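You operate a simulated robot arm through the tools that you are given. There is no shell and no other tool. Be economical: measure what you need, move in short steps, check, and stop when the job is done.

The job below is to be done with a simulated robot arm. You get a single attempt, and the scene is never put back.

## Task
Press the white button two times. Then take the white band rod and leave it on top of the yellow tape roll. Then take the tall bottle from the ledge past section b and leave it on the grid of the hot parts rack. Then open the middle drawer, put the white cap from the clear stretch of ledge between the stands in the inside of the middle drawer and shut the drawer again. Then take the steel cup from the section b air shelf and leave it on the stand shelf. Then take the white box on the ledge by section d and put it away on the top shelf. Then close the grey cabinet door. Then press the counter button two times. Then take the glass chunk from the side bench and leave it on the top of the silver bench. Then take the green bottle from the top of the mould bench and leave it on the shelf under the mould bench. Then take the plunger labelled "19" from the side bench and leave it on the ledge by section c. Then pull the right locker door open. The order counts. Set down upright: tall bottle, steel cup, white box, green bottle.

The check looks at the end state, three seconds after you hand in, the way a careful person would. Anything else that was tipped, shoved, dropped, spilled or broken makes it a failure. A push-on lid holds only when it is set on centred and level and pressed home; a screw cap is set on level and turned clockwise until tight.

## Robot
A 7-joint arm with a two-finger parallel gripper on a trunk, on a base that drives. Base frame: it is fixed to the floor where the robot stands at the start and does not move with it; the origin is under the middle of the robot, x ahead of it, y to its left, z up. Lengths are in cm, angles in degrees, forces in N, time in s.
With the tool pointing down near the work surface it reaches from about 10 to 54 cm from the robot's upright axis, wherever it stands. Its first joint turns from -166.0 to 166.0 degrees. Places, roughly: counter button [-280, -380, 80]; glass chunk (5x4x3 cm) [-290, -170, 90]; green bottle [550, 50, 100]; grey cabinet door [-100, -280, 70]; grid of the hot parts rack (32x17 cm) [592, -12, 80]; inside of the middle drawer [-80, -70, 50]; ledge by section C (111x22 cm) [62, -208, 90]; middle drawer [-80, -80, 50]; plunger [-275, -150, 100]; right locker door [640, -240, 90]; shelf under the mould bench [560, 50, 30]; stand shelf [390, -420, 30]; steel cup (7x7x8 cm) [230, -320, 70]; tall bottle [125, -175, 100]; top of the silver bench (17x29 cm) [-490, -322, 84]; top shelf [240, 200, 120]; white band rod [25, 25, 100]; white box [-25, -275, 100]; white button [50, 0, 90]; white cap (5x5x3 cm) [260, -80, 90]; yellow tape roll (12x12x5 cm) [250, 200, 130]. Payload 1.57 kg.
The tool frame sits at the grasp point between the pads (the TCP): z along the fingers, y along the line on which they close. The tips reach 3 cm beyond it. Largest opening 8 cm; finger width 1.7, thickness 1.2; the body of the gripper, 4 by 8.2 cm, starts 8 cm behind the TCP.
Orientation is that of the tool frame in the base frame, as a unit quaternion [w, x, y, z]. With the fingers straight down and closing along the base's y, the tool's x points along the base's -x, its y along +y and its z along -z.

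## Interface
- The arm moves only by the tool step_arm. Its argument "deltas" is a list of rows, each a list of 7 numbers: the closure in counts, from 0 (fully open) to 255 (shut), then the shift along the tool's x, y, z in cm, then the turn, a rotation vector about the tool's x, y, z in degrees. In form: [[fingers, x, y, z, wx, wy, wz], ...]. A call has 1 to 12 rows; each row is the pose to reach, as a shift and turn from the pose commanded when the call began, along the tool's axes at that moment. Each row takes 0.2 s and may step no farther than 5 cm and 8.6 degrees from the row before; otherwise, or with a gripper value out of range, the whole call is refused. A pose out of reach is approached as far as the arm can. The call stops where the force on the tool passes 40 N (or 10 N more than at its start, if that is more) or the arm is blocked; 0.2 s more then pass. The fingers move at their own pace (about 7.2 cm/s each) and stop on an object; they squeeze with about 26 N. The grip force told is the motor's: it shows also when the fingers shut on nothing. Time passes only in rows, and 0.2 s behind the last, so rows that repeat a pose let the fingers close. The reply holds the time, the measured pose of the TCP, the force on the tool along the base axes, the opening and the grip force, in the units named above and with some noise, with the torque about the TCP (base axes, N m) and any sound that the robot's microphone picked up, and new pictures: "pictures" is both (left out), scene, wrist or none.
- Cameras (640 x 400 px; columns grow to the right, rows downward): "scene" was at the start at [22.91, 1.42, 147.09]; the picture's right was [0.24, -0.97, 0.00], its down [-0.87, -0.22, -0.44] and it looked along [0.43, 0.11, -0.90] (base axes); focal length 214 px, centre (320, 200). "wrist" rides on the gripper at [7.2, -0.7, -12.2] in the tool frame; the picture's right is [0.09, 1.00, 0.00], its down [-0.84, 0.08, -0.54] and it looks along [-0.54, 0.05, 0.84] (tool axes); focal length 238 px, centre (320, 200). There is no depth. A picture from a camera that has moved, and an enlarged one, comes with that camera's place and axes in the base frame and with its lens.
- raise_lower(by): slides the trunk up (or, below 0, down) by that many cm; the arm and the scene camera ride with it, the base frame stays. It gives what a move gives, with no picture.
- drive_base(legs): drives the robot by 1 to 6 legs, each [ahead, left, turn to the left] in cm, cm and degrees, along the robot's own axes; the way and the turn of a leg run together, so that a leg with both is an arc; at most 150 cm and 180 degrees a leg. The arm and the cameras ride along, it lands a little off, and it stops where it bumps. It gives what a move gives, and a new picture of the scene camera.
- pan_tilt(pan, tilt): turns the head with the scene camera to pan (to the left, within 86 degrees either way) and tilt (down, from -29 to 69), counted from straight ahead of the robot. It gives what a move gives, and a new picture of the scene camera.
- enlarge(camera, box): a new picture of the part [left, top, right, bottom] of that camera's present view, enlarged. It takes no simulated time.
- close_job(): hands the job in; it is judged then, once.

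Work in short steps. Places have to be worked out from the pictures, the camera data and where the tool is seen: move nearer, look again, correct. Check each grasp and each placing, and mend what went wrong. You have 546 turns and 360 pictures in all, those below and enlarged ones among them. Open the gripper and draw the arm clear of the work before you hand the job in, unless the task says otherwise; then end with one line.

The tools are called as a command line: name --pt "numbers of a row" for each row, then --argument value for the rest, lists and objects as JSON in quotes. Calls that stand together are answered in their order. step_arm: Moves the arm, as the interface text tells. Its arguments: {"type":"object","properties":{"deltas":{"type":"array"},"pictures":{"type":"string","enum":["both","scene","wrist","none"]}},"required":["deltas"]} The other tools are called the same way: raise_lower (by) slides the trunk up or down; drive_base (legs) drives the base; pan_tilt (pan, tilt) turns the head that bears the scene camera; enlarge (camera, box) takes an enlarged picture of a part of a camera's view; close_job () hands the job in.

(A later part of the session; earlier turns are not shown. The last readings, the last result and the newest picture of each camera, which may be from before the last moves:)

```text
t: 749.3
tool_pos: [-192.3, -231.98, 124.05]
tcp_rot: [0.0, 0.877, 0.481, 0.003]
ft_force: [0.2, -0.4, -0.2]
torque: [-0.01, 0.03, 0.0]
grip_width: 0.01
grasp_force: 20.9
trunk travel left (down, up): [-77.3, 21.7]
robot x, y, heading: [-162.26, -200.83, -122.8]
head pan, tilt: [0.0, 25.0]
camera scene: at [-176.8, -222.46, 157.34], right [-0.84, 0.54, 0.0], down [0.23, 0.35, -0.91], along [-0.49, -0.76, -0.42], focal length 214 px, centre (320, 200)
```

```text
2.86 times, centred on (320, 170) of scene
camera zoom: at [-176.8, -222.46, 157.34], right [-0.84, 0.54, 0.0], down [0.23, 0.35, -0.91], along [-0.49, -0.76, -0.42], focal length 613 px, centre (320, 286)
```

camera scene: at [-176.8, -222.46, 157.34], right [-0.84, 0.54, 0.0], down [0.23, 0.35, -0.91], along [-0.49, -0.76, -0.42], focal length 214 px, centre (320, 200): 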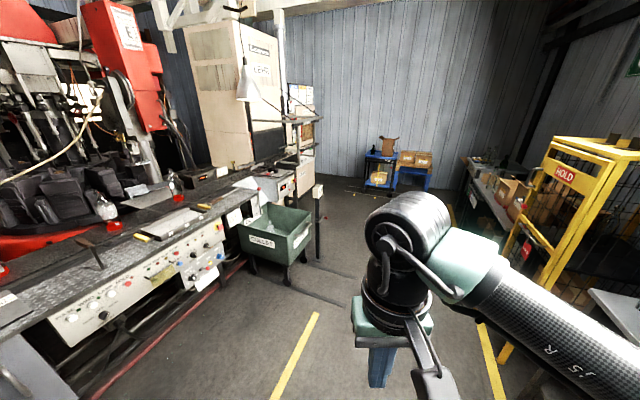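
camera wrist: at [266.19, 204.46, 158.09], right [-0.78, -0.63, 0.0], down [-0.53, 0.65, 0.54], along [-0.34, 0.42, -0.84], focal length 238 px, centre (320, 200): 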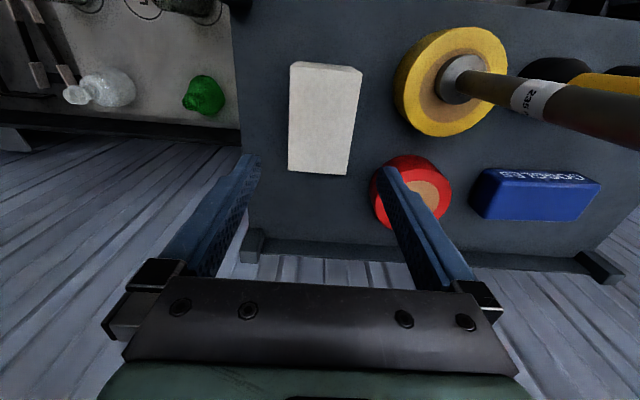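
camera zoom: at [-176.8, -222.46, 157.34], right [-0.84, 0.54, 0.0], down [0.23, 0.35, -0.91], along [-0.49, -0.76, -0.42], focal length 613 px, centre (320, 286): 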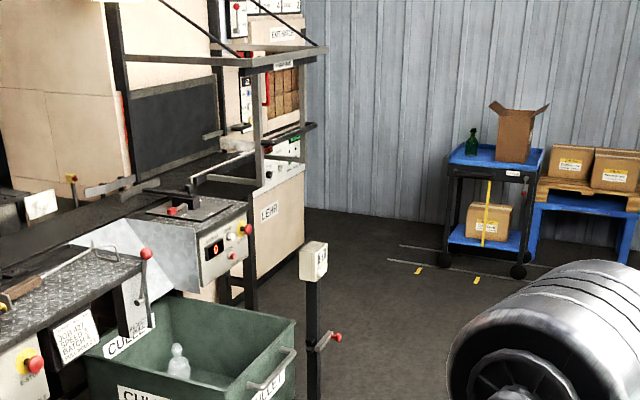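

I see the counter (red digit display) behind the cullet bin. I drive to stand opposite it and look.

drive_base --legs '[[0, 0, -24], [112, 8, 0], [112, 8, 0], [0, 0, 88]]'

enlarge --camera "scene" --box '[200, 120, 460, 300]'

```text
t: 765.3
tool_pos: [-326.19, -376.3, 124.08]
tcp_rot: [-0.001, 0.489, 0.872, 0.003]
ft_force: [0.6, 0.2, -0.6]
torque: [0.0, -0.04, 0.03]
grip_width: 0.0
grasp_force: 21.4
trunk travel left (down, up): [-77.3, 21.7]
robot x, y, heading: [-341.35, -335.69, -59.3]
head pan, tilt: [0.0, 25.0]
camera scene: at [-328.04, -358.07, 157.34], right [-0.86, -0.51, 0.0], down [-0.22, 0.36, -0.91], along [0.47, -0.78, -0.42], focal length 214 px, centre (320, 200)
```

scene: 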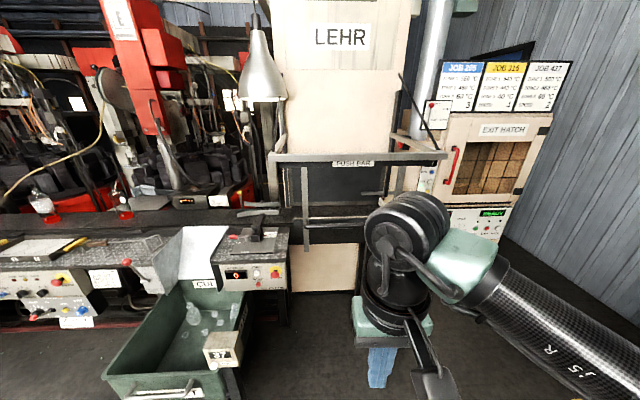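

```text
2.22 times, centred on (330, 210) of scene
camera zoom: at [-328.04, -358.07, 157.34], right [-0.86, -0.51, 0.0], down [-0.22, 0.36, -0.91], along [0.47, -0.78, -0.42], focal length 477 px, centre (298, 178)
```

zoom: 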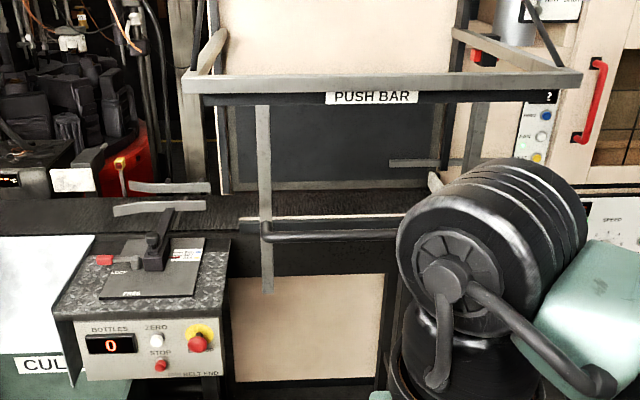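

The post with "37" at (−275,−381) is the counter. I enlarge it.

enlarge --camera "scene" --box '[180, 310, 270, 390]'

pan_tilt --pan 25 --tilt 50

```text
5.00 times, centred on (225, 350) of scene
camera zoom: at [-328.04, -358.07, 157.34], right [-0.86, -0.51, 0.0], down [-0.22, 0.36, -0.91], along [0.47, -0.78, -0.42], focal length 1072 px, centre (795, -550)
```

zoom: 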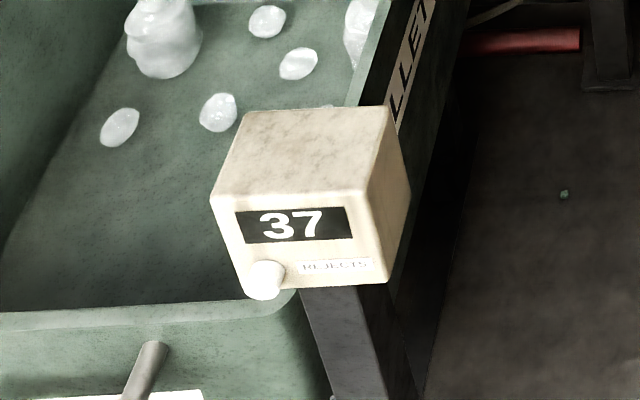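

```text
t: 766.2
tool_pos: [-326.24, -376.32, 124.08]
tcp_rot: [-0.002, 0.489, 0.872, 0.002]
ft_force: [-0.5, 0.4, 0.7]
torque: [-0.02, 0.01, 0.03]
grip_width: 0.0
grasp_force: 20.9
trunk travel left (down, up): [-77.3, 21.7]
robot x, y, heading: [-341.38, -335.21, -59.1]
head pan, tilt: [25.0, 50.0]
camera scene: at [-326.41, -354.49, 153.6], right [-0.56, -0.83, 0.0], down [-0.63, 0.43, -0.64], along [0.53, -0.36, -0.77], focal length 214 px, centre (320, 200)
```

scene: 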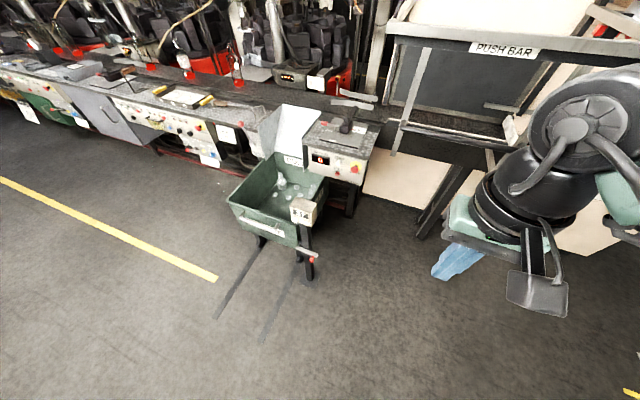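

The reject counter has a white push button on its aisle-facing front. I tilt the closed gripper forward again and move left to line up.

step_arm --pt "255 1 0 0 0 -8.2 0" --pt "255 2 0 0 0 -16.4 0" --pt "255 3 0 0 0 -24.6 0" --pt "255 3 0 0 0 -32.8 0" --pt "255 3 0 0 0 -41 0" --pt "255 3 0 0 0 -49.2 0" --pt "255 3 0 0 0 -57.4 0" --pt "255 3 0 0 0 -65.6 0" --pt "255 3 0 0 0 -73.8 0" --pt "255 3 0 0 0 -82 0" --pt "255 3 0 0 0 -90 0" --pictures "none"

drive_base --legs '[[0, 0, 2], [0, 26, 0]]'

enlarge --camera "scene" --box '[280, 200, 420, 320]'

```text
t: 768.6
tool_pos: [-328.0, -374.96, 122.59]
tcp_rot: [0.616, 0.347, 0.617, -0.347]
ft_force: [0.4, -0.2, 0.3]
torque: [0.03, -0.02, 0.0]
grip_width: 0.0
grasp_force: 21.7
out of reach, approached as far as the arm can: row 5, 6, 7, 8, 9, 10, 11
trunk travel left (down, up): [-77.3, 21.7]
robot x, y, heading: [-341.06, -335.34, -59.2]
head pan, tilt: [25.0, 50.0]
```

```text
t: 770.8
tool_pos: [-304.86, -360.47, 122.65]
tcp_rot: [0.622, 0.336, 0.624, -0.334]
ft_force: [-0.3, 0.3, -0.2]
torque: [0.01, 0.0, -0.03]
grip_width: 0.0
grasp_force: 21.6
trunk travel left (down, up): [-77.3, 21.7]
robot x, y, heading: [-319.83, -321.61, -57.1]
head pan, tilt: [25.0, 50.0]
camera scene: at [-304.06, -339.87, 153.59], right [-0.53, -0.85, 0.0], down [-0.65, 0.41, -0.64], along [0.54, -0.34, -0.77], focal length 214 px, centre (320, 200)
```

scene: 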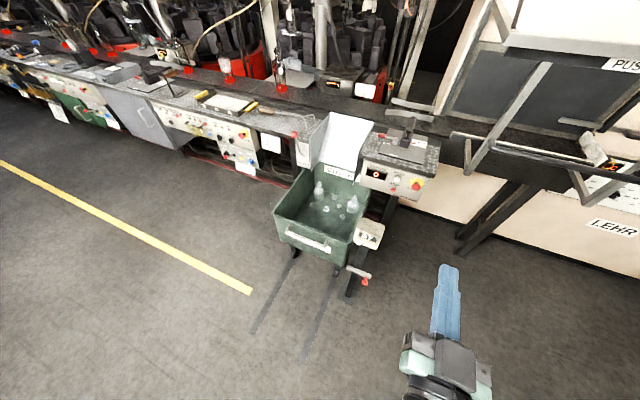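

```text
3.33 times, centred on (350, 260) of scene
camera zoom: at [-304.06, -339.87, 153.59], right [-0.53, -0.85, 0.0], down [-0.65, 0.41, -0.64], along [0.54, -0.34, -0.77], focal length 715 px, centre (220, 0)
```

zoom: 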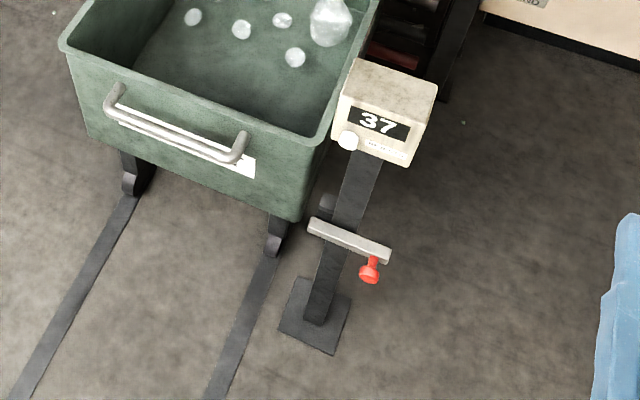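

Button triangulates to (−276.4,−375.7,76.7). I move left 15.4, lower 46, forward 18, and check with the wrist camera.

drive_base --legs '[[0, 15.4, 0]]'

raise_lower --by -40

raise_lower --by -6

drive_base --legs '[[16, 0, 0]]'

step_arm --pt "255 0 0 0 0 0 0" --pictures "wrist"

```text
t: 772.2
tool_pos: [-292.05, -352.29, 122.47]
tcp_rot: [0.622, 0.336, 0.624, -0.333]
ft_force: [-0.3, 0.5, -0.2]
torque: [-0.02, -0.01, 0.01]
grip_width: 0.01
grasp_force: 21.2
trunk travel left (down, up): [-77.3, 21.7]
robot x, y, heading: [-306.92, -313.36, -57.0]
head pan, tilt: [25.0, 50.0]
camera scene: at [-291.25, -331.56, 153.59], right [-0.53, -0.85, 0.0], down [-0.65, 0.41, -0.64], along [0.54, -0.34, -0.77], focal length 214 px, centre (320, 200)
```

scene: 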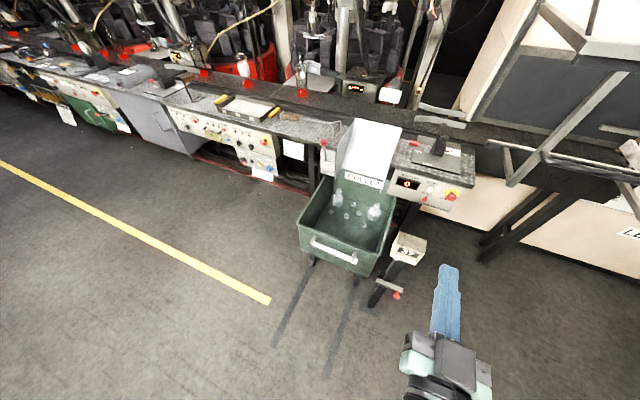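

```text
t: 776.1
tool_pos: [-292.15, -352.16, 82.51]
tcp_rot: [0.622, 0.336, 0.623, -0.334]
ft_force: [-0.4, -1.2, 0.6]
torque: [0.0, -0.01, 0.03]
grip_width: 0.0
grasp_force: 21.3
trunk travel left (down, up): [-37.3, 61.7]
robot x, y, heading: [-307.17, -313.35, -57.2]
head pan, tilt: [25.0, 50.0]
```

```text
t: 777.1
tool_pos: [-292.17, -352.2, 76.59]
tcp_rot: [0.623, 0.335, 0.624, -0.332]
ft_force: [0.0, 0.3, 0.8]
torque: [0.0, -0.03, -0.01]
grip_width: 0.0
grasp_force: 21.6
trunk travel left (down, up): [-31.3, 67.7]
robot x, y, heading: [-306.91, -313.35, -57.1]
head pan, tilt: [25.0, 50.0]
```

```text
t: 778.5
tool_pos: [-283.36, -365.72, 76.51]
tcp_rot: [0.622, 0.335, 0.624, -0.333]
ft_force: [-0.1, 0.5, 0.2]
torque: [-0.01, 0.01, -0.02]
grip_width: 0.0
grasp_force: 21.3
trunk travel left (down, up): [-31.3, 67.7]
robot x, y, heading: [-298.12, -326.72, -56.8]
head pan, tilt: [25.0, 50.0]
camera scene: at [-282.49, -345.06, 107.59], right [-0.53, -0.85, 0.0], down [-0.65, 0.41, -0.64], along [0.55, -0.34, -0.77], focal length 214 px, centre (320, 200)
```

scene: 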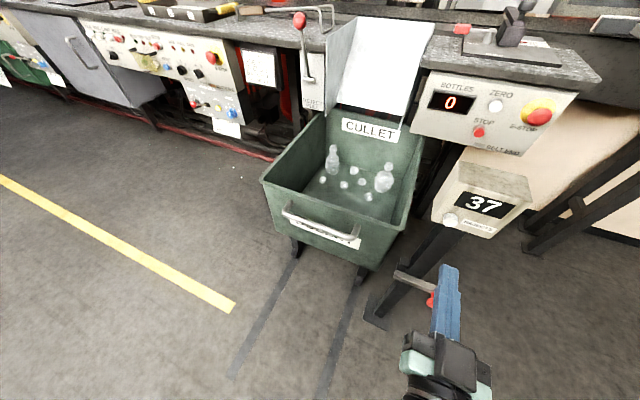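

```text
t: 778.9
tool_pos: [-283.37, -365.7, 76.51]
tcp_rot: [0.622, 0.336, 0.624, -0.333]
ft_force: [-0.1, 0.4, 0.4]
torque: [0.0, -0.01, 0.0]
grip_width: 0.0
grasp_force: 21.0
trunk travel left (down, up): [-31.3, 67.7]
robot x, y, heading: [-298.19, -326.7, -56.7]
head pan, tilt: [25.0, 50.0]
camera wrist: at [-290.58, -355.82, 69.35], right [0.83, 0.55, -0.09], down [-0.24, 0.49, 0.84], along [0.51, -0.67, 0.54], focal length 238 px, centre (320, 200)
```

wrist: 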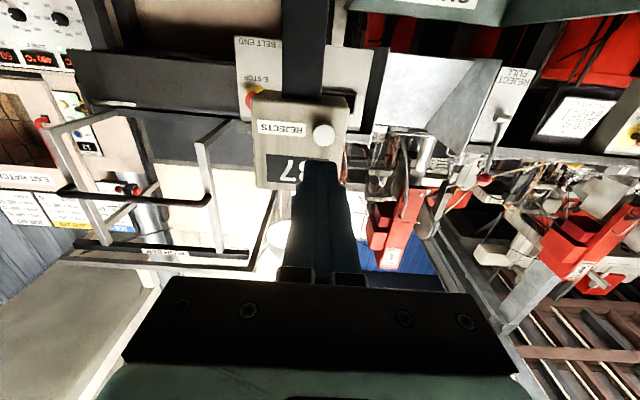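

Button fixed at (−276.3,−375.2,77.05); tip 8.8 cm short, 0.66 right, 0.5 low. I correct with the arm and drive 6 forward.

step_arm --pt "255 -0.5 0.65 0 0 0 0" --pictures "none"

drive_base --legs '[[6.8, 0, 0]]'

step_arm --pt "255 0 0 0 0 0 0" --pictures "wrist"

```text
t: 779.3
tool_pos: [-282.71, -365.8, 76.56]
tcp_rot: [0.623, 0.334, 0.623, -0.334]
ft_force: [0.2, -0.3, 0.4]
torque: [-0.01, -0.01, -0.01]
grip_width: 0.0
grasp_force: 21.8
out of reach, approached as far as the arm can: row 1
trunk travel left (down, up): [-31.3, 67.7]
robot x, y, heading: [-298.64, -326.78, -57.2]
head pan, tilt: [25.0, 50.0]
```

```text
t: 780.3
tool_pos: [-279.14, -371.38, 76.6]
tcp_rot: [0.623, 0.335, 0.623, -0.334]
ft_force: [0.0, -0.3, 0.8]
torque: [0.01, 0.0, -0.03]
grip_width: 0.0
grasp_force: 21.9
trunk travel left (down, up): [-31.3, 67.7]
robot x, y, heading: [-294.55, -332.2, -57.1]
head pan, tilt: [25.0, 50.0]
camera scene: at [-278.81, -350.77, 107.59], right [-0.53, -0.85, 0.0], down [-0.65, 0.41, -0.64], along [0.55, -0.34, -0.77], focal length 214 px, centre (320, 200)
```

scene: 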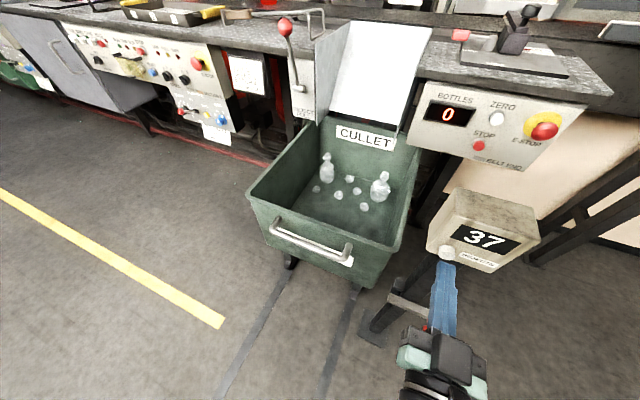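

```text
t: 780.7
tool_pos: [-279.01, -371.4, 76.61]
tcp_rot: [0.624, 0.334, 0.623, -0.334]
ft_force: [0.2, 0.4, -0.4]
torque: [0.01, 0.0, 0.02]
grip_width: 0.01
grasp_force: 21.3
trunk travel left (down, up): [-31.3, 67.7]
robot x, y, heading: [-294.17, -332.22, -56.7]
head pan, tilt: [25.0, 50.0]
camera wrist: at [-286.38, -361.57, 69.4], right [0.83, 0.55, -0.09], down [-0.24, 0.49, 0.84], along [0.51, -0.67, 0.54], focal length 238 px, centre (320, 200)
```

wrist: 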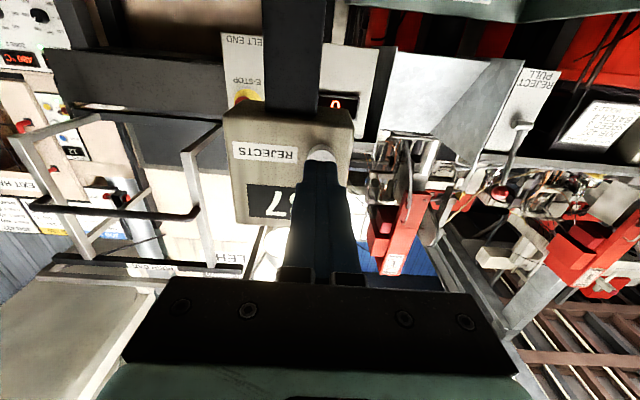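

Tip is ~1.7 cm from the button and aligned. I press with small arm steps.

step_arm --pt "255 0 0 0.8 0 0 0" --pt "255 0 0 1.4 0 0 0" --pt "255 0 0 1.8 0 0 0" --pt "255 0 0 2.2 0 0 0" --pictures "none"

```text
t: 781.7
tool_pos: [-277.91, -373.12, 76.67]
tcp_rot: [0.623, 0.334, 0.623, -0.334]
ft_force: [-9.3, 16.2, -0.2]
torque: [0.04, -0.03, 0.04]
grip_width: 0.0
grasp_force: 21.1
trunk travel left (down, up): [-31.3, 67.7]
robot x, y, heading: [-294.42, -332.12, -57.1]
head pan, tilt: [25.0, 50.0]
heard: click
```

Click. Retract 2 cm and press again the same way.

step_arm --pt "255 0 0 -1 0 0 0" --pt "255 0 0 -2.2 0 0 0" --pt "255 0 0 -2.2 0 0 0" --pictures "scene"

enlarge --camera "scene" --box '[400, 170, 560, 290]'

```text
t: 782.5
tool_pos: [-279.07, -371.33, 76.57]
tcp_rot: [0.624, 0.334, 0.623, -0.334]
ft_force: [0.9, 0.3, -0.2]
torque: [0.02, 0.01, 0.02]
grip_width: 0.0
grasp_force: 20.9
trunk travel left (down, up): [-31.3, 67.7]
robot x, y, heading: [-294.33, -332.23, -57.1]
head pan, tilt: [25.0, 50.0]
camera scene: at [-278.82, -350.76, 107.59], right [-0.53, -0.85, 0.0], down [-0.65, 0.41, -0.64], along [0.55, -0.34, -0.77], focal length 214 px, centre (320, 200)
```

scene: 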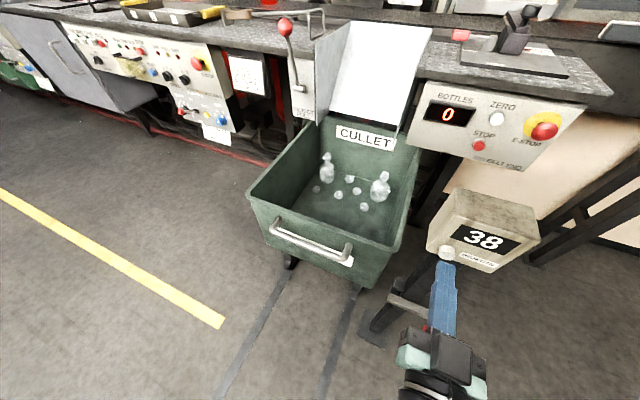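

```text
3.33 times, centred on (480, 230) of scene
camera zoom: at [-278.82, -350.76, 107.59], right [-0.53, -0.85, 0.0], down [-0.65, 0.41, -0.64], along [0.55, -0.34, -0.77], focal length 715 px, centre (-213, 100)
```

zoom: 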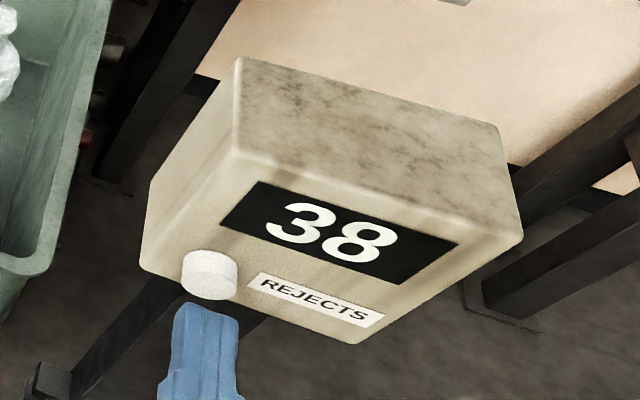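

Counter reads 38 — it works. Second press.

step_arm --pt "255 0 0 0.8 0 0 0" --pt "255 0 0 1.4 0 0 0" --pt "255 0 0 1.8 0 0 0" --pt "255 0 0 2.1 0 0 0" --pictures "none"

step_arm --pt "255 0 0 -1 0 0 0" --pt "255 0 0 -2.2 0 0 0" --pt "255 0 0 -3 0 0 0" --pictures "scene"

```text
t: 783.5
tool_pos: [-277.92, -373.0, 76.65]
tcp_rot: [0.623, 0.336, 0.623, -0.334]
ft_force: [-7.1, 14.8, -2.4]
torque: [-0.01, 0.1, 0.03]
grip_width: 0.0
grasp_force: 21.8
trunk travel left (down, up): [-31.3, 67.7]
robot x, y, heading: [-294.33, -332.29, -56.8]
head pan, tilt: [25.0, 50.0]
heard: click
```

```text
t: 784.3
tool_pos: [-279.69, -370.75, 76.29]
tcp_rot: [0.625, 0.334, 0.622, -0.333]
ft_force: [0.0, -0.1, 0.2]
torque: [0.04, -0.01, 0.04]
grip_width: 0.01
grasp_force: 20.8
out of reach, approached as far as the arm can: row 3
trunk travel left (down, up): [-31.3, 67.7]
robot x, y, heading: [-294.6, -332.14, -56.6]
head pan, tilt: [25.0, 50.0]
camera scene: at [-278.82, -350.76, 107.59], right [-0.53, -0.85, 0.0], down [-0.65, 0.41, -0.64], along [0.55, -0.34, -0.77], focal length 214 px, centre (320, 200)
```

scene: 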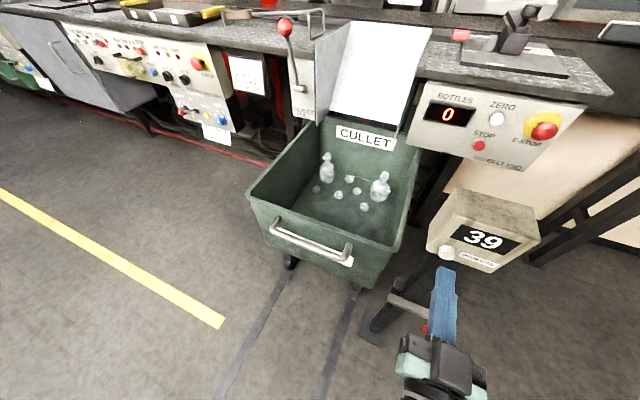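

Counter shows 39 — done. I back off, raise, return the tool to pointing down, and go to the side bench near (−290,−170).

drive_base --legs '[[-25, 0, 0]]'

raise_lower --by 40

step_arm --pt "0 0 0 0 0 8.2 0" --pt "0 0 0 0 0 16.4 0" --pt "0 0 0 0 0 24.6 0" --pt "0 0 0 0 0 32.8 0" --pt "0 0 0 0 0 41 0" --pt "0 0 0 0 0 49.2 0" --pt "0 0 0 0 0 57.4 0" --pt "0 0 0 0 0 65.6 0" --pt "0 0 0 0 0 73.8 0" --pt "0 0 0 0 0 82 0" --pt "0 0 0 0 0 90 0" --pictures "none"

pan_tilt --pan 0 --tilt 40

drive_base --legs '[[0, 0, 90], [90, 0, 0], [0, 0, 90]]'

enlarge --camera "scene" --box '[120, 80, 520, 330]'

```text
t: 786.1
tool_pos: [-293.16, -350.09, 76.21]
tcp_rot: [0.624, 0.334, 0.623, -0.333]
ft_force: [-0.2, -0.1, 0.0]
torque: [-0.03, -0.01, -0.02]
grip_width: 0.0
grasp_force: 21.6
trunk travel left (down, up): [-31.3, 67.7]
robot x, y, heading: [-308.24, -311.13, -57.0]
head pan, tilt: [25.0, 50.0]
camera scene: at [-292.35, -329.91, 107.59], right [-0.53, -0.85, 0.0], down [-0.65, 0.41, -0.64], along [0.55, -0.34, -0.77], focal length 214 px, centre (320, 200)
```

scene: 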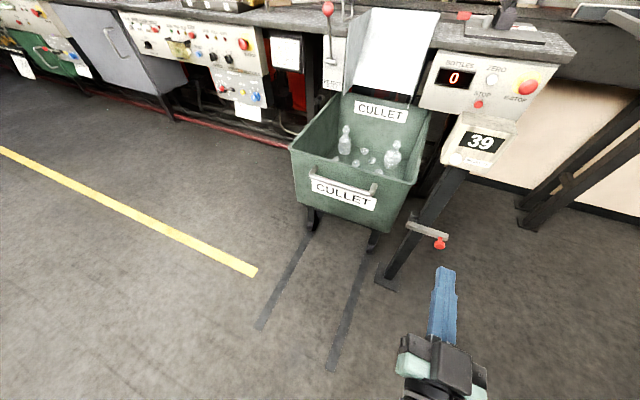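

```text
t: 789.9
tool_pos: [-293.14, -349.94, 116.27]
tcp_rot: [0.624, 0.334, 0.623, -0.334]
ft_force: [-0.8, 0.2, 0.6]
torque: [-0.03, 0.03, 0.02]
grip_width: 0.0
grasp_force: 21.3
trunk travel left (down, up): [-71.3, 27.7]
robot x, y, heading: [-308.1, -311.37, -57.0]
head pan, tilt: [25.0, 50.0]
```

```text
t: 792.3
tool_pos: [-293.15, -350.11, 116.26]
tcp_rot: [0.001, 0.473, 0.881, 0.001]
ft_force: [-0.9, 0.6, 0.2]
torque: [0.0, 0.02, -0.01]
grip_width: 8.02
grasp_force: 0.0
out of reach, approached as far as the arm can: row 1, 2, 3, 4, 5, 6
trunk travel left (down, up): [-71.3, 27.7]
robot x, y, heading: [-308.34, -311.62, -57.0]
head pan, tilt: [25.0, 50.0]
```

```text
t: 793.2
tool_pos: [-293.2, -350.04, 116.14]
tcp_rot: [0.002, 0.471, 0.882, 0.0]
ft_force: [0.1, 0.9, -0.3]
torque: [-0.02, 0.01, 0.01]
grip_width: 8.03
grasp_force: 0.1
trunk travel left (down, up): [-71.3, 27.7]
robot x, y, heading: [-307.92, -311.34, -56.9]
head pan, tilt: [0.0, 40.0]
camera scene: at [-294.23, -332.96, 149.01], right [-0.84, -0.55, 0.0], down [-0.35, 0.54, -0.77], along [0.42, -0.64, -0.64], focal length 214 px, centre (320, 200)
```

scene: 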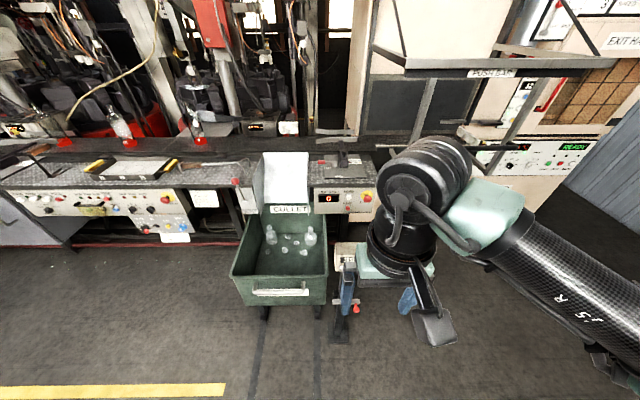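

```text
t: 805.5
tool_pos: [-248.19, -224.95, 116.21]
tcp_rot: [0.0, 0.881, -0.474, -0.001]
ft_force: [0.2, 0.4, 0.7]
torque: [0.02, 0.0, 0.0]
grip_width: 8.02
grasp_force: 0.1
trunk travel left (down, up): [-71.3, 27.7]
robot x, y, heading: [-233.79, -263.5, 122.8]
head pan, tilt: [0.0, 40.0]
camera scene: at [-247.34, -242.25, 149.01], right [0.84, 0.54, 0.0], down [0.35, -0.54, -0.77], along [-0.41, 0.64, -0.64], focal length 214 px, centre (320, 200)
```

scene: 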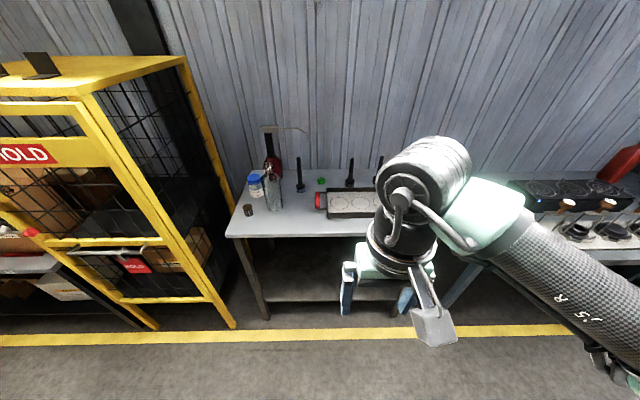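

```text
1.60 times, centred on (320, 205) of scene
camera zoom: at [-247.34, -242.25, 149.01], right [0.84, 0.54, 0.0], down [0.35, -0.54, -0.77], along [-0.41, 0.64, -0.64], focal length 343 px, centre (320, 192)
```

zoom: 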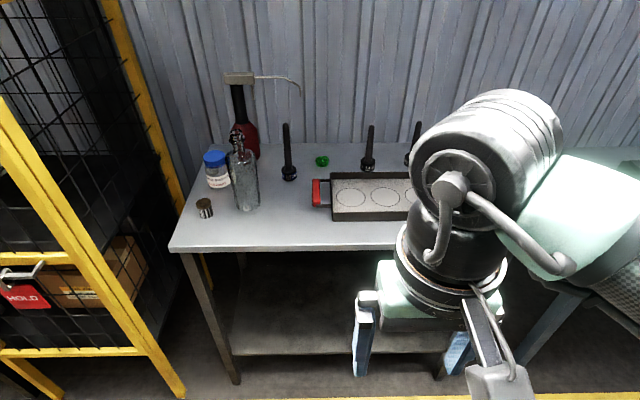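

The green glass chunk is at ≈(−293,−170), deep on the side bench. I drive 50 cm closer and look down.

drive_base --legs '[[50, 0, 0]]'

pan_tilt --pan 0 --tilt 50

enlarge --camera "scene" --box '[160, 100, 480, 300]'

```text
t: 808.5
tool_pos: [-275.29, -183.12, 116.16]
tcp_rot: [0.0, 0.881, -0.472, -0.001]
ft_force: [0.3, 0.2, -0.2]
torque: [0.01, 0.01, -0.02]
grip_width: 8.0
grasp_force: 0.1
trunk travel left (down, up): [-71.3, 27.7]
robot x, y, heading: [-260.47, -221.99, 122.8]
head pan, tilt: [0.0, 40.0]
camera scene: at [-274.48, -200.26, 149.0], right [0.84, 0.54, 0.0], down [0.35, -0.54, -0.77], along [-0.42, 0.64, -0.64], focal length 214 px, centre (320, 200)
```

scene: 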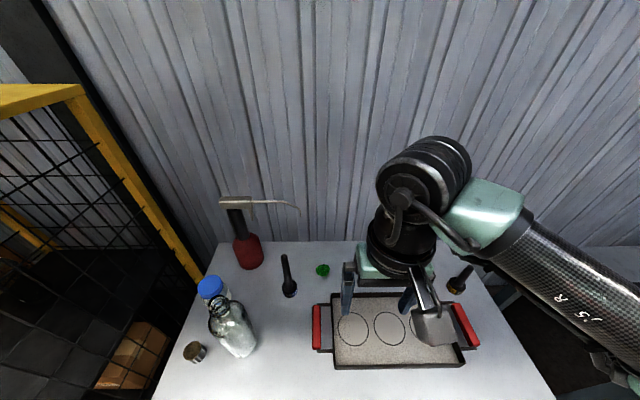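

```text
t: 809.2
tool_pos: [-275.3, -183.09, 116.19]
tcp_rot: [0.0, 0.881, -0.473, -0.001]
ft_force: [-0.4, -0.3, -0.2]
torque: [0.02, -0.03, 0.02]
grip_width: 7.99
grasp_force: 0.1
trunk travel left (down, up): [-71.3, 27.7]
robot x, y, heading: [-260.69, -221.87, 122.8]
head pan, tilt: [0.0, 50.0]
camera scene: at [-274.03, -200.96, 147.6], right [0.84, 0.54, 0.0], down [0.42, -0.64, -0.64], along [-0.35, 0.54, -0.77], focal length 214 px, centre (320, 200)
```

scene: 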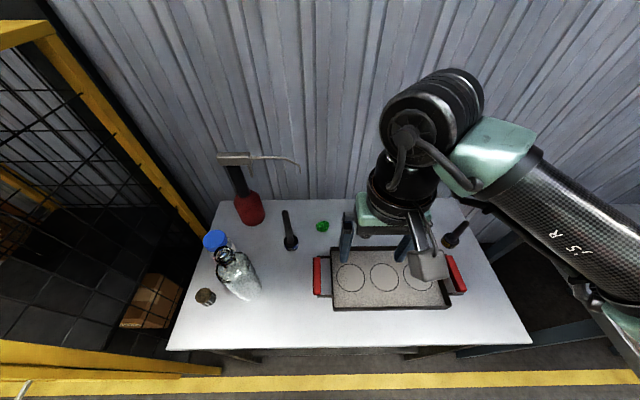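

```text
2.00 times, centred on (320, 200) of scene
camera zoom: at [-274.03, -200.96, 147.6], right [0.84, 0.54, 0.0], down [0.42, -0.64, -0.64], along [-0.35, 0.54, -0.77], focal length 429 px, centre (320, 200)
```

zoom: 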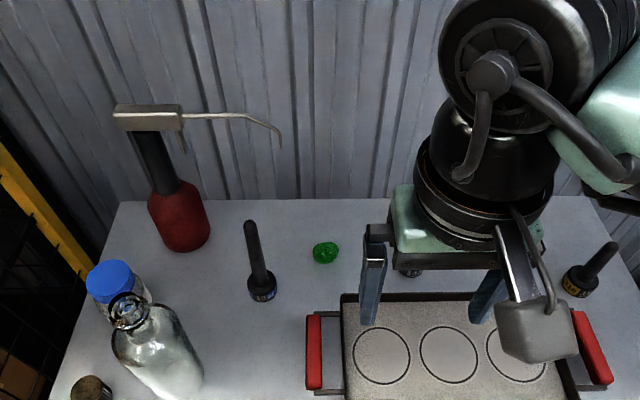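

Chunk is at (−294.2,−168.2), table ≈87. I drive 11 cm more and check for a bump.

drive_base --legs '[[11, 0, 0]]'

```text
t: 810.4
tool_pos: [-281.19, -173.94, 116.35]
tcp_rot: [0.001, 0.881, -0.472, -0.002]
ft_force: [-0.2, -0.2, -0.6]
torque: [0.01, 0.0, -0.02]
grip_width: 8.01
grasp_force: 0.0
trunk travel left (down, up): [-71.3, 27.7]
robot x, y, heading: [-266.41, -212.37, 122.9]
head pan, tilt: [0.0, 50.0]
camera scene: at [-279.97, -191.78, 147.59], right [0.84, 0.54, 0.0], down [0.42, -0.64, -0.64], along [-0.35, 0.54, -0.77], focal length 214 px, centre (320, 200)
```

scene: 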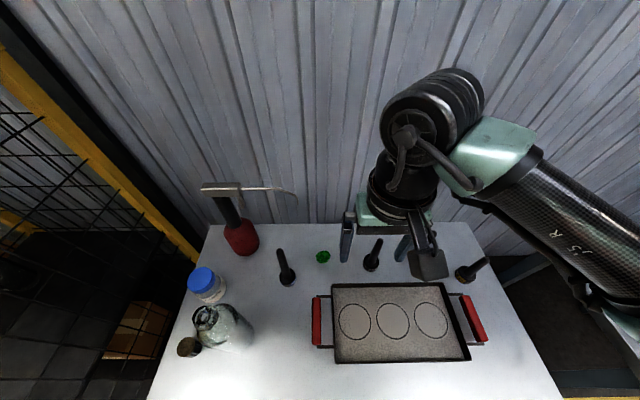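

No bump. The oil can's spout reaches near the chunk; I enlarge to measure it.

enlarge --camera "scene" --box '[180, 160, 420, 300]'

step_arm --pt "40 0 0 0 0 -8 0" --pt "40 0 0 0 0 -16 0" --pt "40 0 0 0 0 -24 0" --pt "40 0 0 0 0 -30 0"

```text
2.67 times, centred on (300, 230) of scene
camera zoom: at [-279.97, -191.78, 147.59], right [0.84, 0.54, 0.0], down [0.42, -0.64, -0.64], along [-0.35, 0.54, -0.77], focal length 572 px, centre (373, 120)
```

zoom: 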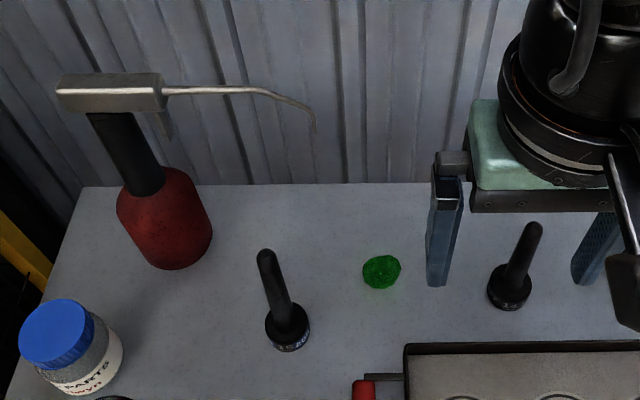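

```text
t: 811.4
tool_pos: [-281.2, -173.94, 116.28]
tcp_rot: [-0.123, 0.85, -0.457, -0.23]
ft_force: [0.3, 0.4, -0.6]
torque: [-0.03, 0.0, 0.02]
grip_width: 6.74
grasp_force: 0.2
trunk travel left (down, up): [-71.3, 27.7]
robot x, y, heading: [-266.25, -212.15, 122.7]
head pan, tilt: [0.0, 50.0]
camera scene: at [-279.95, -191.81, 147.6], right [0.84, 0.54, 0.0], down [0.42, -0.64, -0.64], along [-0.35, 0.54, -0.77], focal length 214 px, centre (320, 200)
camera wrist: at [-273.82, -183.82, 123.15], right [-0.79, -0.62, -0.04], down [-0.31, 0.33, 0.89], along [-0.53, 0.71, -0.45], focal length 238 px, centre (320, 200)
```

scene: 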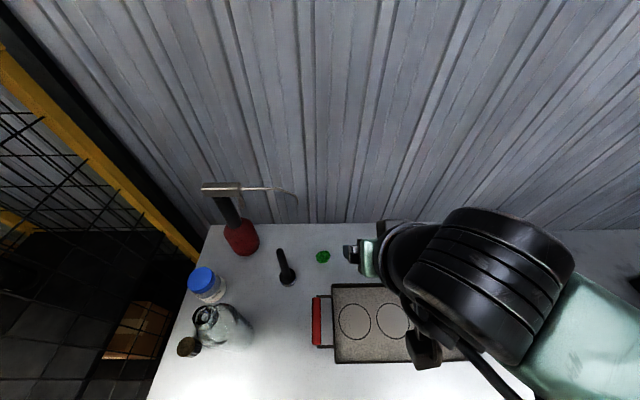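
wrist: 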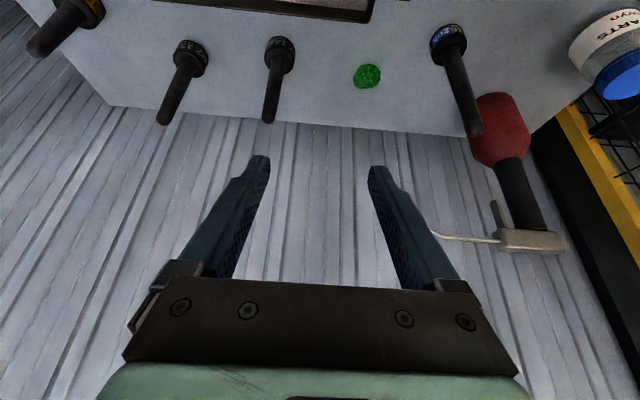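

The spout tip is ~5 cm left of the chunk at z 115; the 30° pitched approach passes beneath it. I move in low and from the right.

step_arm --pt "40 2.0 2.5 3.46 0 0 0" --pt "40 4.0 5 6.93 0 0 0" --pt "40 5.13 7 10.89 0 0 0" --pt "40 4.04 7.65 15 0 0 0" --pt "40 1.22 7.65 18.1 0 0 0"

```text
t: 812.6
tool_pos: [-292.22, -171.44, 99.98]
tcp_rot: [-0.122, 0.851, -0.457, -0.229]
ft_force: [-1.0, -0.3, -0.1]
torque: [-0.01, -0.01, 0.02]
grip_width: 6.77
grasp_force: 0.1
trunk travel left (down, up): [-71.3, 27.7]
robot x, y, heading: [-266.02, -212.54, 122.9]
head pan, tilt: [0.0, 50.0]
camera scene: at [-280.03, -191.75, 147.58], right [0.84, 0.54, 0.0], down [0.42, -0.64, -0.64], along [-0.35, 0.54, -0.77], focal length 214 px, centre (320, 200)
camera wrist: at [-284.73, -181.29, 106.94], right [-0.79, -0.62, -0.04], down [-0.31, 0.33, 0.89], along [-0.53, 0.71, -0.46], focal length 238 px, centre (320, 200)
```

scene: 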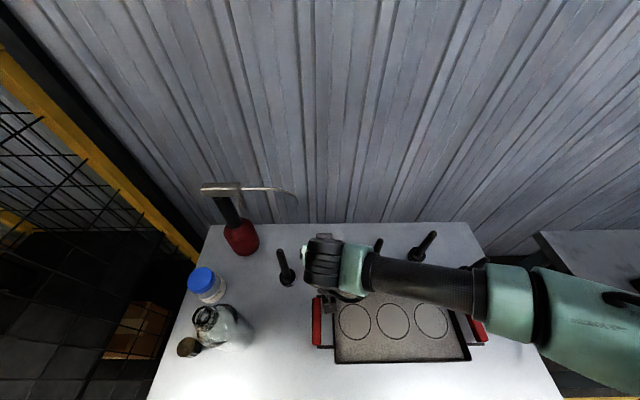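
wrist: 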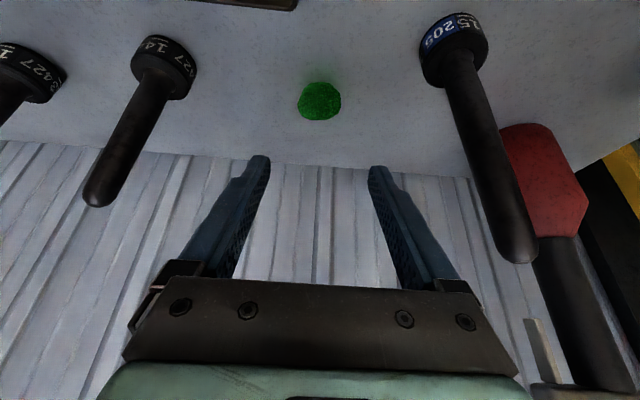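

Chunk is centred. I descend to it and close.

step_arm --pt "40 1.2 -0.1 4.5 0 0 0" --pt "40 2.4 -0.2 8.2 0 0 0" --pt "40 2.6 -0.2 9.5 0 0 0" --pt "150 2.6 -0.2 9.5 0 0 0" --pt "255 2.6 -0.2 9.5 0 0 0" --pt "255 2.6 -0.2 9.5 0 0 0" --pt "255 2.6 -0.2 9.5 0 0 0" --pictures "wrist"

```text
t: 814.2
tool_pos: [-293.24, -169.23, 90.65]
tcp_rot: [-0.123, 0.85, -0.456, -0.233]
ft_force: [1.0, -1.0, 14.6]
torque: [0.26, 0.17, 0.0]
grip_width: 2.63
grasp_force: 25.9
trunk travel left (down, up): [-71.3, 27.7]
robot x, y, heading: [-266.68, -212.59, 123.0]
head pan, tilt: [0.0, 50.0]
camera wrist: at [-285.88, -179.14, 97.51], right [-0.79, -0.62, -0.04], down [-0.31, 0.33, 0.89], along [-0.54, 0.71, -0.45], focal length 238 px, centre (320, 200)
```

wrist: 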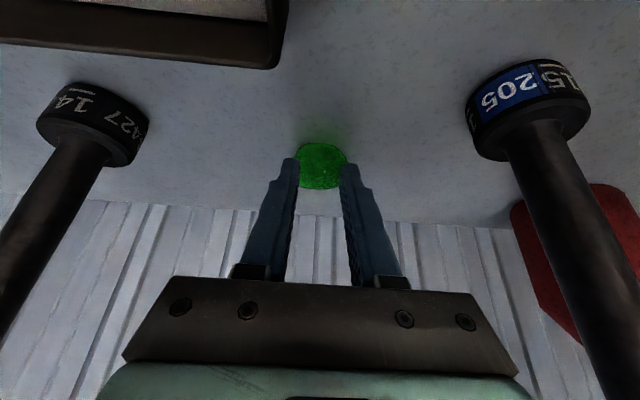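

Gripped (2.6 cm). I lift back along the approach and check.

step_arm --pt "255 -0.6 0 -2 0 0 0" --pt "255 -1.5 0 -6 0 0 0" --pt "255 -1.0 -2 -10 0 0 0" --pt "255 1.5 -4 -14 0 0 0" --pt "255 3 -5 -18 0 0 0" --pt "255 3 -6 -22 0 0 0" --pictures "wrist"

```text
refused: row 4 steps farther than a row can; nothing moved
```

step_arm --pt "255 -0.6 0 -2 0 0 0" --pt "255 -1.5 0 -6 0 0 0" --pt "255 -1.0 -1.5 -10 0 0 0" --pt "255 0.5 -3 -14 0 0 0" --pt "255 2 -4.5 -18 0 0 0" --pt "255 2.5 -6 -22 0 0 0" --pictures "wrist"

```text
t: 815.6
tool_pos: [-280.94, -176.78, 108.24]
tcp_rot: [-0.121, 0.851, -0.457, -0.228]
ft_force: [-0.7, 0.6, -0.7]
torque: [-0.01, 0.0, -0.02]
grip_width: 0.01
grasp_force: 20.8
out of reach, approached as far as the arm can: row 6
trunk travel left (down, up): [-71.3, 27.7]
robot x, y, heading: [-266.76, -212.58, 122.9]
head pan, tilt: [0.0, 50.0]
camera wrist: at [-273.55, -186.51, 115.11], right [-0.79, -0.62, -0.04], down [-0.31, 0.34, 0.89], along [-0.53, 0.71, -0.46], focal length 238 px, centre (320, 200)
```

wrist: 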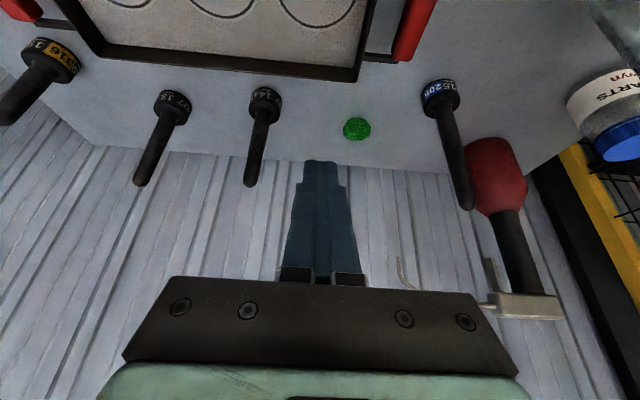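

It slipped — grip too shallow. I reduce the pitch to 18° so the pads go down both sides, and come back over it.

step_arm --pt "20 0 0 0 0 6 0" --pt "20 0 0 0 0 12 0" --pictures "none"

step_arm --pt "20 1.24 2 3.8 0 0 0" --pt "20 -0.69 4 7.59 0 0 0" --pt "20 -3.62 5.8 9.9 0 0 0" --pt "20 -6.95 5.8 10.98 0 0 0" --pt "20 -10.56 5.8 12.15 0 0 0" --pictures "wrist"

```text
t: 816.2
tool_pos: [-282.0, -177.71, 107.17]
tcp_rot: [-0.04, 0.864, -0.479, -0.149]
ft_force: [-0.2, -0.2, -0.1]
torque: [-0.02, -0.02, 0.03]
grip_width: 7.4
grasp_force: 0.5
trunk travel left (down, up): [-71.3, 27.7]
robot x, y, heading: [-266.01, -212.35, 122.5]
head pan, tilt: [0.0, 50.0]
```

```text
t: 817.4
tool_pos: [-293.65, -168.24, 99.82]
tcp_rot: [-0.074, 0.87, -0.467, -0.139]
ft_force: [0.7, 0.1, -0.1]
torque: [-0.02, 0.02, -0.02]
grip_width: 7.37
grasp_force: 0.1
trunk travel left (down, up): [-71.3, 27.7]
robot x, y, heading: [-266.32, -211.99, 122.8]
head pan, tilt: [0.0, 50.0]
camera wrist: at [-287.13, -176.61, 109.09], right [-0.78, -0.62, -0.03], down [-0.41, 0.48, 0.77], along [-0.47, 0.62, -0.63], focal length 238 px, centre (320, 200)
```

wrist: 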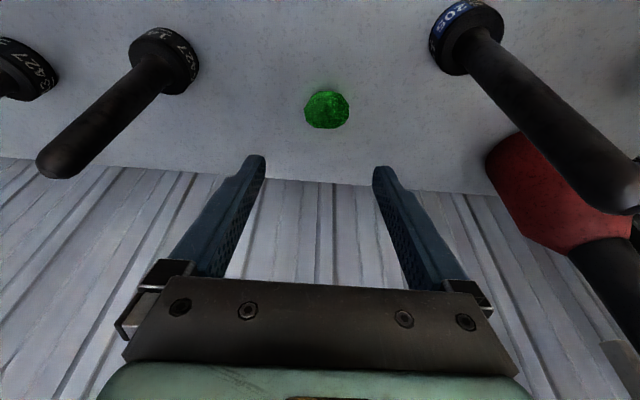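

Now straight above. I descend and grip.

step_arm --pt "20 1.1 0.1 4.2 0 0 0" --pt "20 2.1 0.2 8 0 0 0" --pt "20 2.3 0.2 8.7 0 0 0" --pt "150 2.3 0.2 8.7 0 0 0" --pt "255 2.3 0.2 8.7 0 0 0" --pt "255 2.3 0.2 8.7 0 0 0" --pt "255 2.3 0.2 8.7 0 0 0" --pictures "wrist"

```text
t: 819.0
tool_pos: [-293.96, -168.04, 90.91]
tcp_rot: [-0.074, 0.87, -0.466, -0.141]
ft_force: [2.5, -3.2, 12.9]
torque: [0.08, 0.03, 0.0]
grip_width: 2.72
grasp_force: 26.1
trunk travel left (down, up): [-71.3, 27.7]
robot x, y, heading: [-266.24, -212.63, 122.8]
head pan, tilt: [0.0, 50.0]
camera wrist: at [-287.52, -176.53, 100.3], right [-0.78, -0.62, -0.03], down [-0.41, 0.48, 0.78], along [-0.47, 0.62, -0.63], focal length 238 px, centre (320, 200)
```

wrist: 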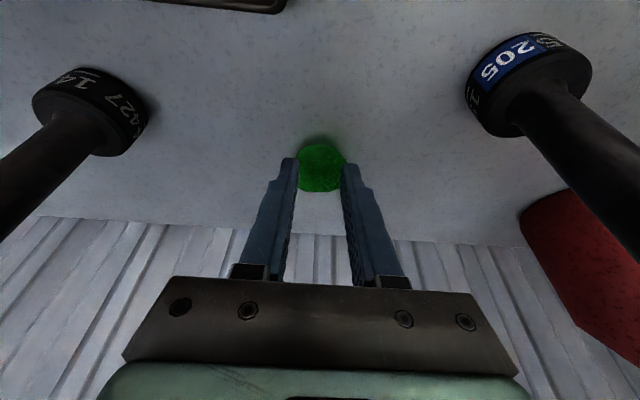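

I lift slowly 2 cm and check whether it holds.

step_arm --pt "255 -0.2 0 -0.6 0 0 0" --pt "255 -0.4 0 -1.2 0 0 0" --pt "255 -0.6 0 -2 0 0 0" --pictures "wrist"

```text
t: 819.8
tool_pos: [-294.03, -167.92, 92.89]
tcp_rot: [-0.074, 0.87, -0.467, -0.139]
ft_force: [0.2, -0.5, 0.8]
torque: [0.0, 0.01, -0.01]
grip_width: 0.0
grasp_force: 21.5
trunk travel left (down, up): [-71.3, 27.7]
robot x, y, heading: [-266.52, -212.58, 122.6]
head pan, tilt: [0.0, 50.0]
camera wrist: at [-287.48, -176.44, 102.25], right [-0.78, -0.62, -0.03], down [-0.41, 0.48, 0.78], along [-0.47, 0.62, -0.63], focal length 238 px, centre (320, 200)
```

wrist: 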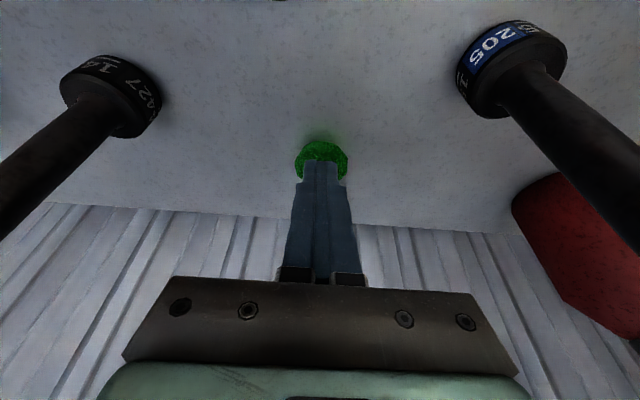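

Slipped again: the closing wedged on its dome, so the fingers aren't low enough. I open, descend until the tips touch the table, then close.

step_arm --pt "0 0 0 -1.5 0 0 0" --pt "0 0 0 -1.5 0 0 0" --pt "0 0 0 -1.5 0 0 0" --pt "0 0.3 0 0 0 0 0" --pt "0 0.6 0 1 0 0 0" --pt "0 0.8 0 2 0 0 0" --pictures "none"

step_arm --pt "0 0.1 0 0.4 0 0 0" --pt "0 0.2 0 0.8 0 0 0" --pt "0 0.3 0 1.2 0 0 0" --pictures "wrist"

```text
t: 821.2
tool_pos: [-294.13, -168.04, 90.91]
tcp_rot: [-0.074, 0.87, -0.468, -0.138]
ft_force: [-0.1, -0.2, 0.4]
torque: [0.0, -0.01, 0.03]
grip_width: 8.01
grasp_force: 0.0
trunk travel left (down, up): [-71.3, 27.7]
robot x, y, heading: [-266.03, -212.49, 123.0]
head pan, tilt: [0.0, 50.0]
```

```text
t: 822.0
tool_pos: [-294.01, -167.91, 89.61]
tcp_rot: [-0.073, 0.87, -0.467, -0.139]
ft_force: [0.5, 0.9, 0.5]
torque: [0.01, -0.02, 0.01]
grip_width: 8.02
grasp_force: 0.0
trunk travel left (down, up): [-71.3, 27.7]
robot x, y, heading: [-266.56, -212.91, 122.9]
head pan, tilt: [0.0, 50.0]
camera wrist: at [-287.5, -176.42, 98.94], right [-0.78, -0.62, -0.03], down [-0.41, 0.48, 0.78], along [-0.47, 0.62, -0.63], focal length 238 px, centre (320, 200)
```

wrist: 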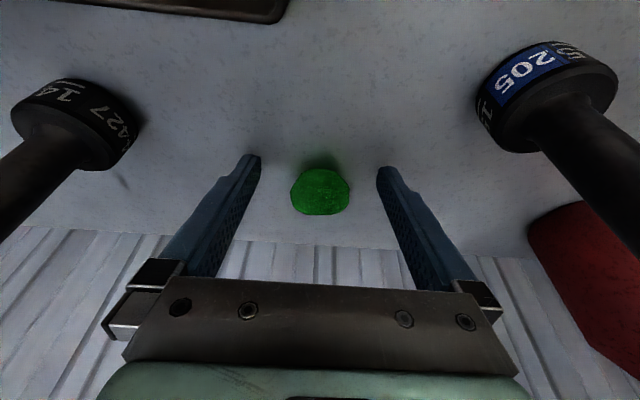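

Still no table contact; continue a bit lower then close.

step_arm --pt "0 0.1 0 0.4 0 0 0" --pt "0 0.2 0 0.8 0 0 0" --pictures "none"

step_arm --pt "0 0.1 0 0.4 0 0 0" --pt "0 0.2 0 0.8 0 0 0" --pictures "none"

```text
t: 822.6
tool_pos: [-293.96, -167.95, 89.13]
tcp_rot: [-0.075, 0.87, -0.466, -0.141]
ft_force: [3.4, -6.6, 24.8]
torque: [0.24, -0.75, -0.11]
grip_width: 7.97
grasp_force: 0.1
trunk travel left (down, up): [-71.3, 27.7]
robot x, y, heading: [-266.77, -212.19, 122.8]
head pan, tilt: [0.0, 50.0]
```

```text
t: 822.9
tool_pos: [-293.98, -168.02, 89.07]
tcp_rot: [-0.076, 0.87, -0.467, -0.142]
ft_force: [8.8, -13.2, 25.5]
torque: [-0.04, -0.71, -0.12]
grip_width: 7.95
grasp_force: 0.0
trunk travel left (down, up): [-71.3, 27.7]
robot x, y, heading: [-266.66, -212.86, 123.0]
head pan, tilt: [0.0, 50.0]
stopped in row 1: the force on the tool passed its limit at 42 N (the readings are from after the stop); the commanded pose is now the measured one
```

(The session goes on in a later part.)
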